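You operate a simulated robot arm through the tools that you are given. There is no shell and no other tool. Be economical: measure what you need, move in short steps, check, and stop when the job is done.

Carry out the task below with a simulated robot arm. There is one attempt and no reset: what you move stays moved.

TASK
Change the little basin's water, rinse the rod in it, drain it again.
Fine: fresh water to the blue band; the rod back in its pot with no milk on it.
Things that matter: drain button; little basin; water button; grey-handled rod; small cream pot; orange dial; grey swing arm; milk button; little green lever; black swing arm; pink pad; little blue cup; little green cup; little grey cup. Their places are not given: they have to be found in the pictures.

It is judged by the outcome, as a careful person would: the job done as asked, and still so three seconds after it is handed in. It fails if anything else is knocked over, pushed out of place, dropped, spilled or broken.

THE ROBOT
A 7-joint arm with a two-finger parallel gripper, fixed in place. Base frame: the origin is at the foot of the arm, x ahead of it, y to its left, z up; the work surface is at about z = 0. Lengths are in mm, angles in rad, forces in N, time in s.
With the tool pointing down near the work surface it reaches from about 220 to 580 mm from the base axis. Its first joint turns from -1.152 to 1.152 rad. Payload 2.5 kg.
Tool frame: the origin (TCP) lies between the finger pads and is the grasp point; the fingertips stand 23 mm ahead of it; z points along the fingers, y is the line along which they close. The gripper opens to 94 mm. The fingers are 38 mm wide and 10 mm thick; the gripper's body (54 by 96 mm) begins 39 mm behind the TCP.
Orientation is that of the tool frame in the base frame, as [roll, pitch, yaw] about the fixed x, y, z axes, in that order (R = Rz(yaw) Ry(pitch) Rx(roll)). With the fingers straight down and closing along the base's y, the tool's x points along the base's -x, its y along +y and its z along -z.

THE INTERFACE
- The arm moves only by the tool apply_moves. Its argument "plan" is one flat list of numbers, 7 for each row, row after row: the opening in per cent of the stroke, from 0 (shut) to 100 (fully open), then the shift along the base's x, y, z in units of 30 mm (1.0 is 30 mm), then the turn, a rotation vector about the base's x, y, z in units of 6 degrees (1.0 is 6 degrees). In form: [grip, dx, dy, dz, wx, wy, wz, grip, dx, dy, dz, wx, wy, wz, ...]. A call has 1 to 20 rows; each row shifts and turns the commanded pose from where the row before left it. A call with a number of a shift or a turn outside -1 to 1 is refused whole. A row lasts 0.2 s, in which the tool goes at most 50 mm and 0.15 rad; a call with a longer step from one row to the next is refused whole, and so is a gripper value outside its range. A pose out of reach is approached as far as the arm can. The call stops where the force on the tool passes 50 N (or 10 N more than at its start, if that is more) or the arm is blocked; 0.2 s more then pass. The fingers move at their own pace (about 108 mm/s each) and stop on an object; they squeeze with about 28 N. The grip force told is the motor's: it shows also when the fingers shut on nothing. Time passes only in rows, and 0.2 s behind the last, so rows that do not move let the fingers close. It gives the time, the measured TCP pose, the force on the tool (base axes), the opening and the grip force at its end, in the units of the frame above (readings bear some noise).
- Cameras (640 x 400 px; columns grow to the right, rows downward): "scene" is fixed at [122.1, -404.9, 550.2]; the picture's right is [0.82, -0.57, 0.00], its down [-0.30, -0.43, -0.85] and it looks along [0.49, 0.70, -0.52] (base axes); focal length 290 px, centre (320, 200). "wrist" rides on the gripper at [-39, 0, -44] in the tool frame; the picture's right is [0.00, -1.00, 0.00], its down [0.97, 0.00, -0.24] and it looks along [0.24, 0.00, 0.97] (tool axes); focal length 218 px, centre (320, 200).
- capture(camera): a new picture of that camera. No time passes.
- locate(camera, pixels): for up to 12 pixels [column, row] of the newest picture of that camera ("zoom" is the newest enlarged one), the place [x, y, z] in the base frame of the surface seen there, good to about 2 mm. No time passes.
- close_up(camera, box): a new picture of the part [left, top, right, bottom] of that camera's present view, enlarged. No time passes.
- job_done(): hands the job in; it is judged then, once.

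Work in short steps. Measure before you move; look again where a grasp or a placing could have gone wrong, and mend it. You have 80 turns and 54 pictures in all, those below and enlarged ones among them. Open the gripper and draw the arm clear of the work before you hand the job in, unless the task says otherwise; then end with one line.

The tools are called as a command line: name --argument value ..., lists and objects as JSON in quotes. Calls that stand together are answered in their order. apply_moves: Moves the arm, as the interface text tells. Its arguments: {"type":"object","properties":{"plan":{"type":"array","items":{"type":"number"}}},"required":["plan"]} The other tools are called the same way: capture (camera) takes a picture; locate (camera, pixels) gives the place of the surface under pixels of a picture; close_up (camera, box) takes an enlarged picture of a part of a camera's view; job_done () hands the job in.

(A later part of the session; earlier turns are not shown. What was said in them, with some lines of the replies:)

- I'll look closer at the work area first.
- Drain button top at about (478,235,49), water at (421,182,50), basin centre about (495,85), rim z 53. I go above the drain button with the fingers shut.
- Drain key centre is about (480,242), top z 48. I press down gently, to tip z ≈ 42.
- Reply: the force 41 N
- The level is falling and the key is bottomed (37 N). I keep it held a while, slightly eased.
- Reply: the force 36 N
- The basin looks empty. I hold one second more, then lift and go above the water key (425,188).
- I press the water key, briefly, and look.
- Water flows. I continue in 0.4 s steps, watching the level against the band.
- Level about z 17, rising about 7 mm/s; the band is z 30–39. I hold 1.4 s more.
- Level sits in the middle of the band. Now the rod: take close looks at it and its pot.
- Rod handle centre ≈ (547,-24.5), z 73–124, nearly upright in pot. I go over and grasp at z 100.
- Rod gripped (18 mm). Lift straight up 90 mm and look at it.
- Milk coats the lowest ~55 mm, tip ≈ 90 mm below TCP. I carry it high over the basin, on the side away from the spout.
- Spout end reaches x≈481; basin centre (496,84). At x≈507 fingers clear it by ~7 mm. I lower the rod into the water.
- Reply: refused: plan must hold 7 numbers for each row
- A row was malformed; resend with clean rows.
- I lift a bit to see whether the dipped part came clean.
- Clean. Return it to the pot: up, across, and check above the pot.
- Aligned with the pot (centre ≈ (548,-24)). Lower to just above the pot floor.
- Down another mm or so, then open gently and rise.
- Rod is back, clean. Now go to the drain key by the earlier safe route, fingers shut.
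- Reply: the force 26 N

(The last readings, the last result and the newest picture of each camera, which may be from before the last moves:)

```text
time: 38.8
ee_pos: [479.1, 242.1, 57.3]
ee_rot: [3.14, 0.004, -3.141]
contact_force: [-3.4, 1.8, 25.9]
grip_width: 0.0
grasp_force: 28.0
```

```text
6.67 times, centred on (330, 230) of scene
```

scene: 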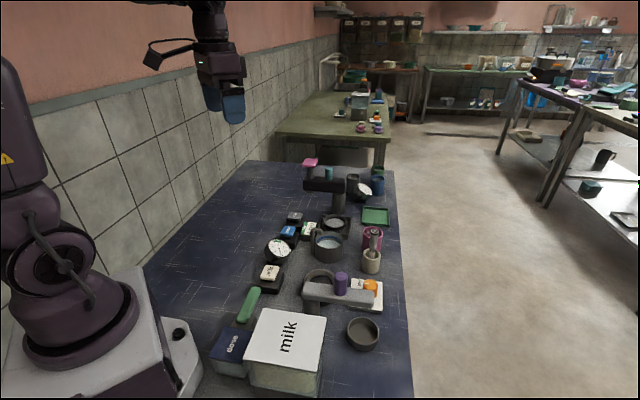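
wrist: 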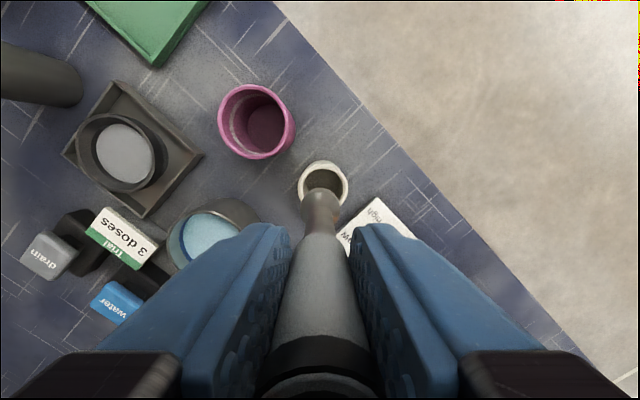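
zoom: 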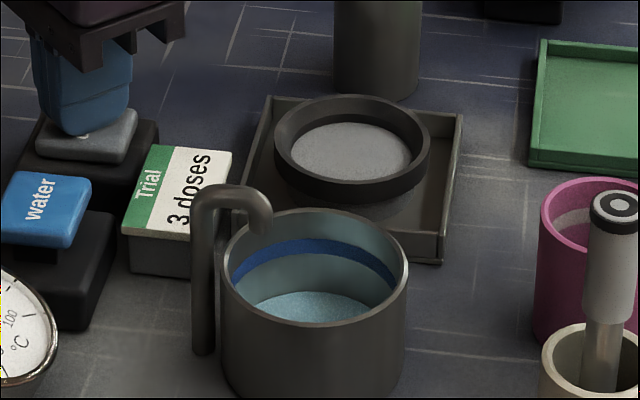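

Draining; hold a further 3.6 s.

apply_moves --plan '[0, 0, 0, 0, 0, 0, 0, 0, 0, 0, 0, 0, 0, 0, 0, 0, 0, 0, 0, 0, 0, 0, 0, 0, 0, 0, 0, 0, 0, 0, 0, 0, 0, 0, 0, 0, 0, 0, 0, 0, 0, 0, 0, 0, 0, 0, 0, 0, 0, 0, 0, 0, 0, 0, 0, 0, 0, 0, 0, 0, 0, 0, 0, 0, 0, 0, 0, 0, 0, 0, 0, 0, 0, 0, 0, 0, 0, 0, 0, 0, 0, 0, 0, 0, 0, 0, 0, 0, 0, 0, 0, 0, 0, 0, 0, 0, 0, 0, 0, 0, 0, 0, 0, 0, 0, 0, 0, 0, 0, 0, 0, 0]'

close_up --camera "scene" --box '[290, 200, 370, 260]'

```text
time: 42.2
ee_pos: [478.8, 242.5, 57.8]
ee_rot: [3.141, 0.002, -3.141]
contact_force: [-0.2, 3.7, 23.9]
grip_width: 0.0
grasp_force: 28.3
```

```text
6.67 times, centred on (330, 230) of scene
```

zoom: 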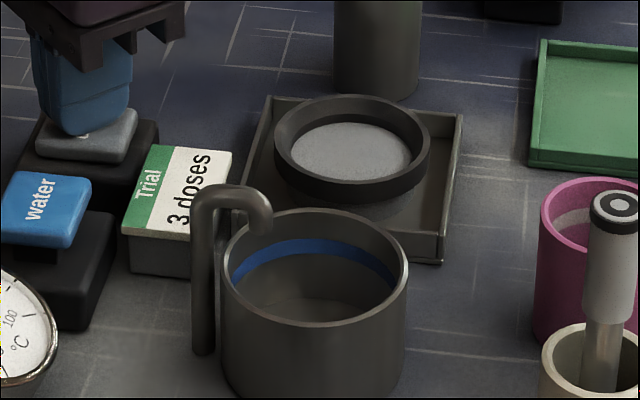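

Empty. Hold a second more, then lift, back away and open.

apply_moves --plan '[0, 0, 0, 0, 0, 0, 0, 0, 0, 0, 0, 0, 0, 0, 0, 0, 0, 0, 0, 0, 0, 0, 0, 0, 0, 0, 0, 0, 0, 0, 0, 0, 0, 0, 0, 0, 0, 0.7, 0, 0, 0, 0, 0, 0, 1, 0, 0, 0, 0, -0.5, -0.2, 1, 0, 0, 0, 30, -0.8, -0.3, 1, 0, 0, 0, 60, -1, -0.3, 1, 0, 0, 0, 60, -1, -0.3, 1, 0, 0, 0, 60, -1, -0.3, 0.8, 0, 0, 0, 60, 0, 0, 0, 0, 0, 0]'

capture --camera "scene"

close_up --camera "scene" --box '[240, 170, 400, 290]'

```text
refused: plan must hold 7 numbers for each row
```

```text
11 pictures are left
```

scene: 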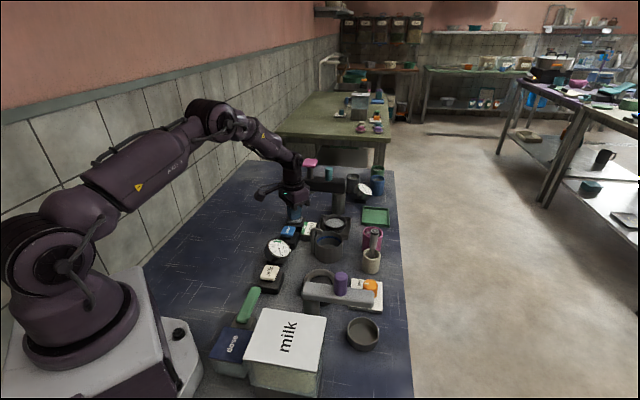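

```text
3.33 times, centred on (320, 230) of scene
```

zoom: 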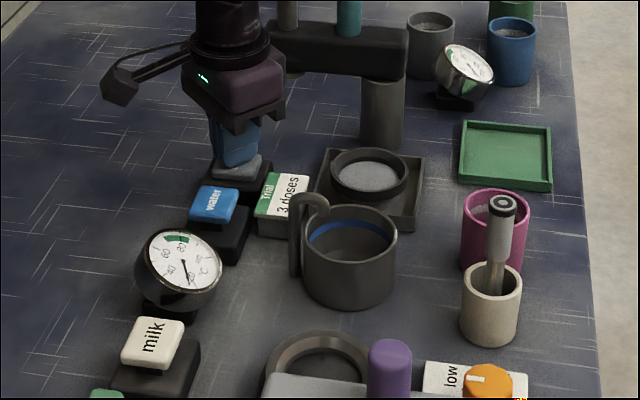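

apply_moves --plan '[0, 0, 0, 0, 0, 0, 0, 0, 0, 0, 0, 0, 0, 0, 0, 0, 0, 0, 0, 0, 0, 0, 0, 0, 0, 0, 0, 0, 0, 0, 0, 0.7, 0, 0, 0, 0, 0, 0, 1, 0, 0, 0, 0, -0.5, -0.2, 1, 0, 0, 0, 30, -0.8, -0.3, 1, 0, 0, 0, 60, -1, -0.3, 1, 0, 0, 0, 60, -1, -0.3, 1, 0, 0, 0, 60, -1, -0.3, 0.8, 0, 0, 0, 60, 0, 0, 0, 0, 0, 0]'

close_up --camera "scene" --box '[240, 170, 400, 290]'

```text
time: 44.8
ee_pos: [348.8, 201.6, 251.7]
ee_rot: [-3.141, 0.0, -3.141]
contact_force: [0.7, 1.0, 0.2]
grip_width: 56.5
grasp_force: 0.0
```

```text
3.33 times, centred on (320, 230) of scene
```

zoom: 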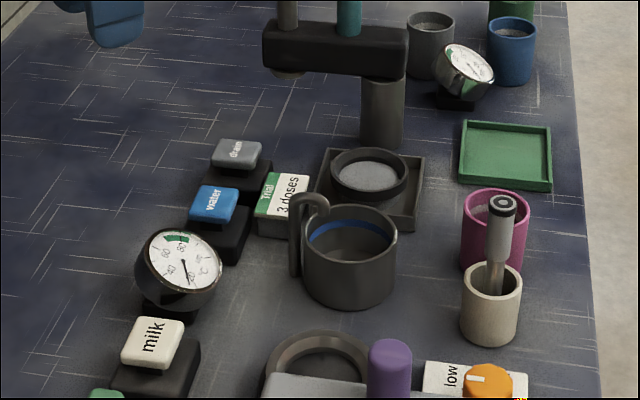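

The basin is empty, the rod is clean in its pot, nothing else has moved, and the arm is clear. I hand it in.

job_done

```text
The job is handed in.
```

I drained the basin, refilled it to the middle of the blue band, rinsed the milk off the rod, put the rod back in its cream pot, and drained the basin again.
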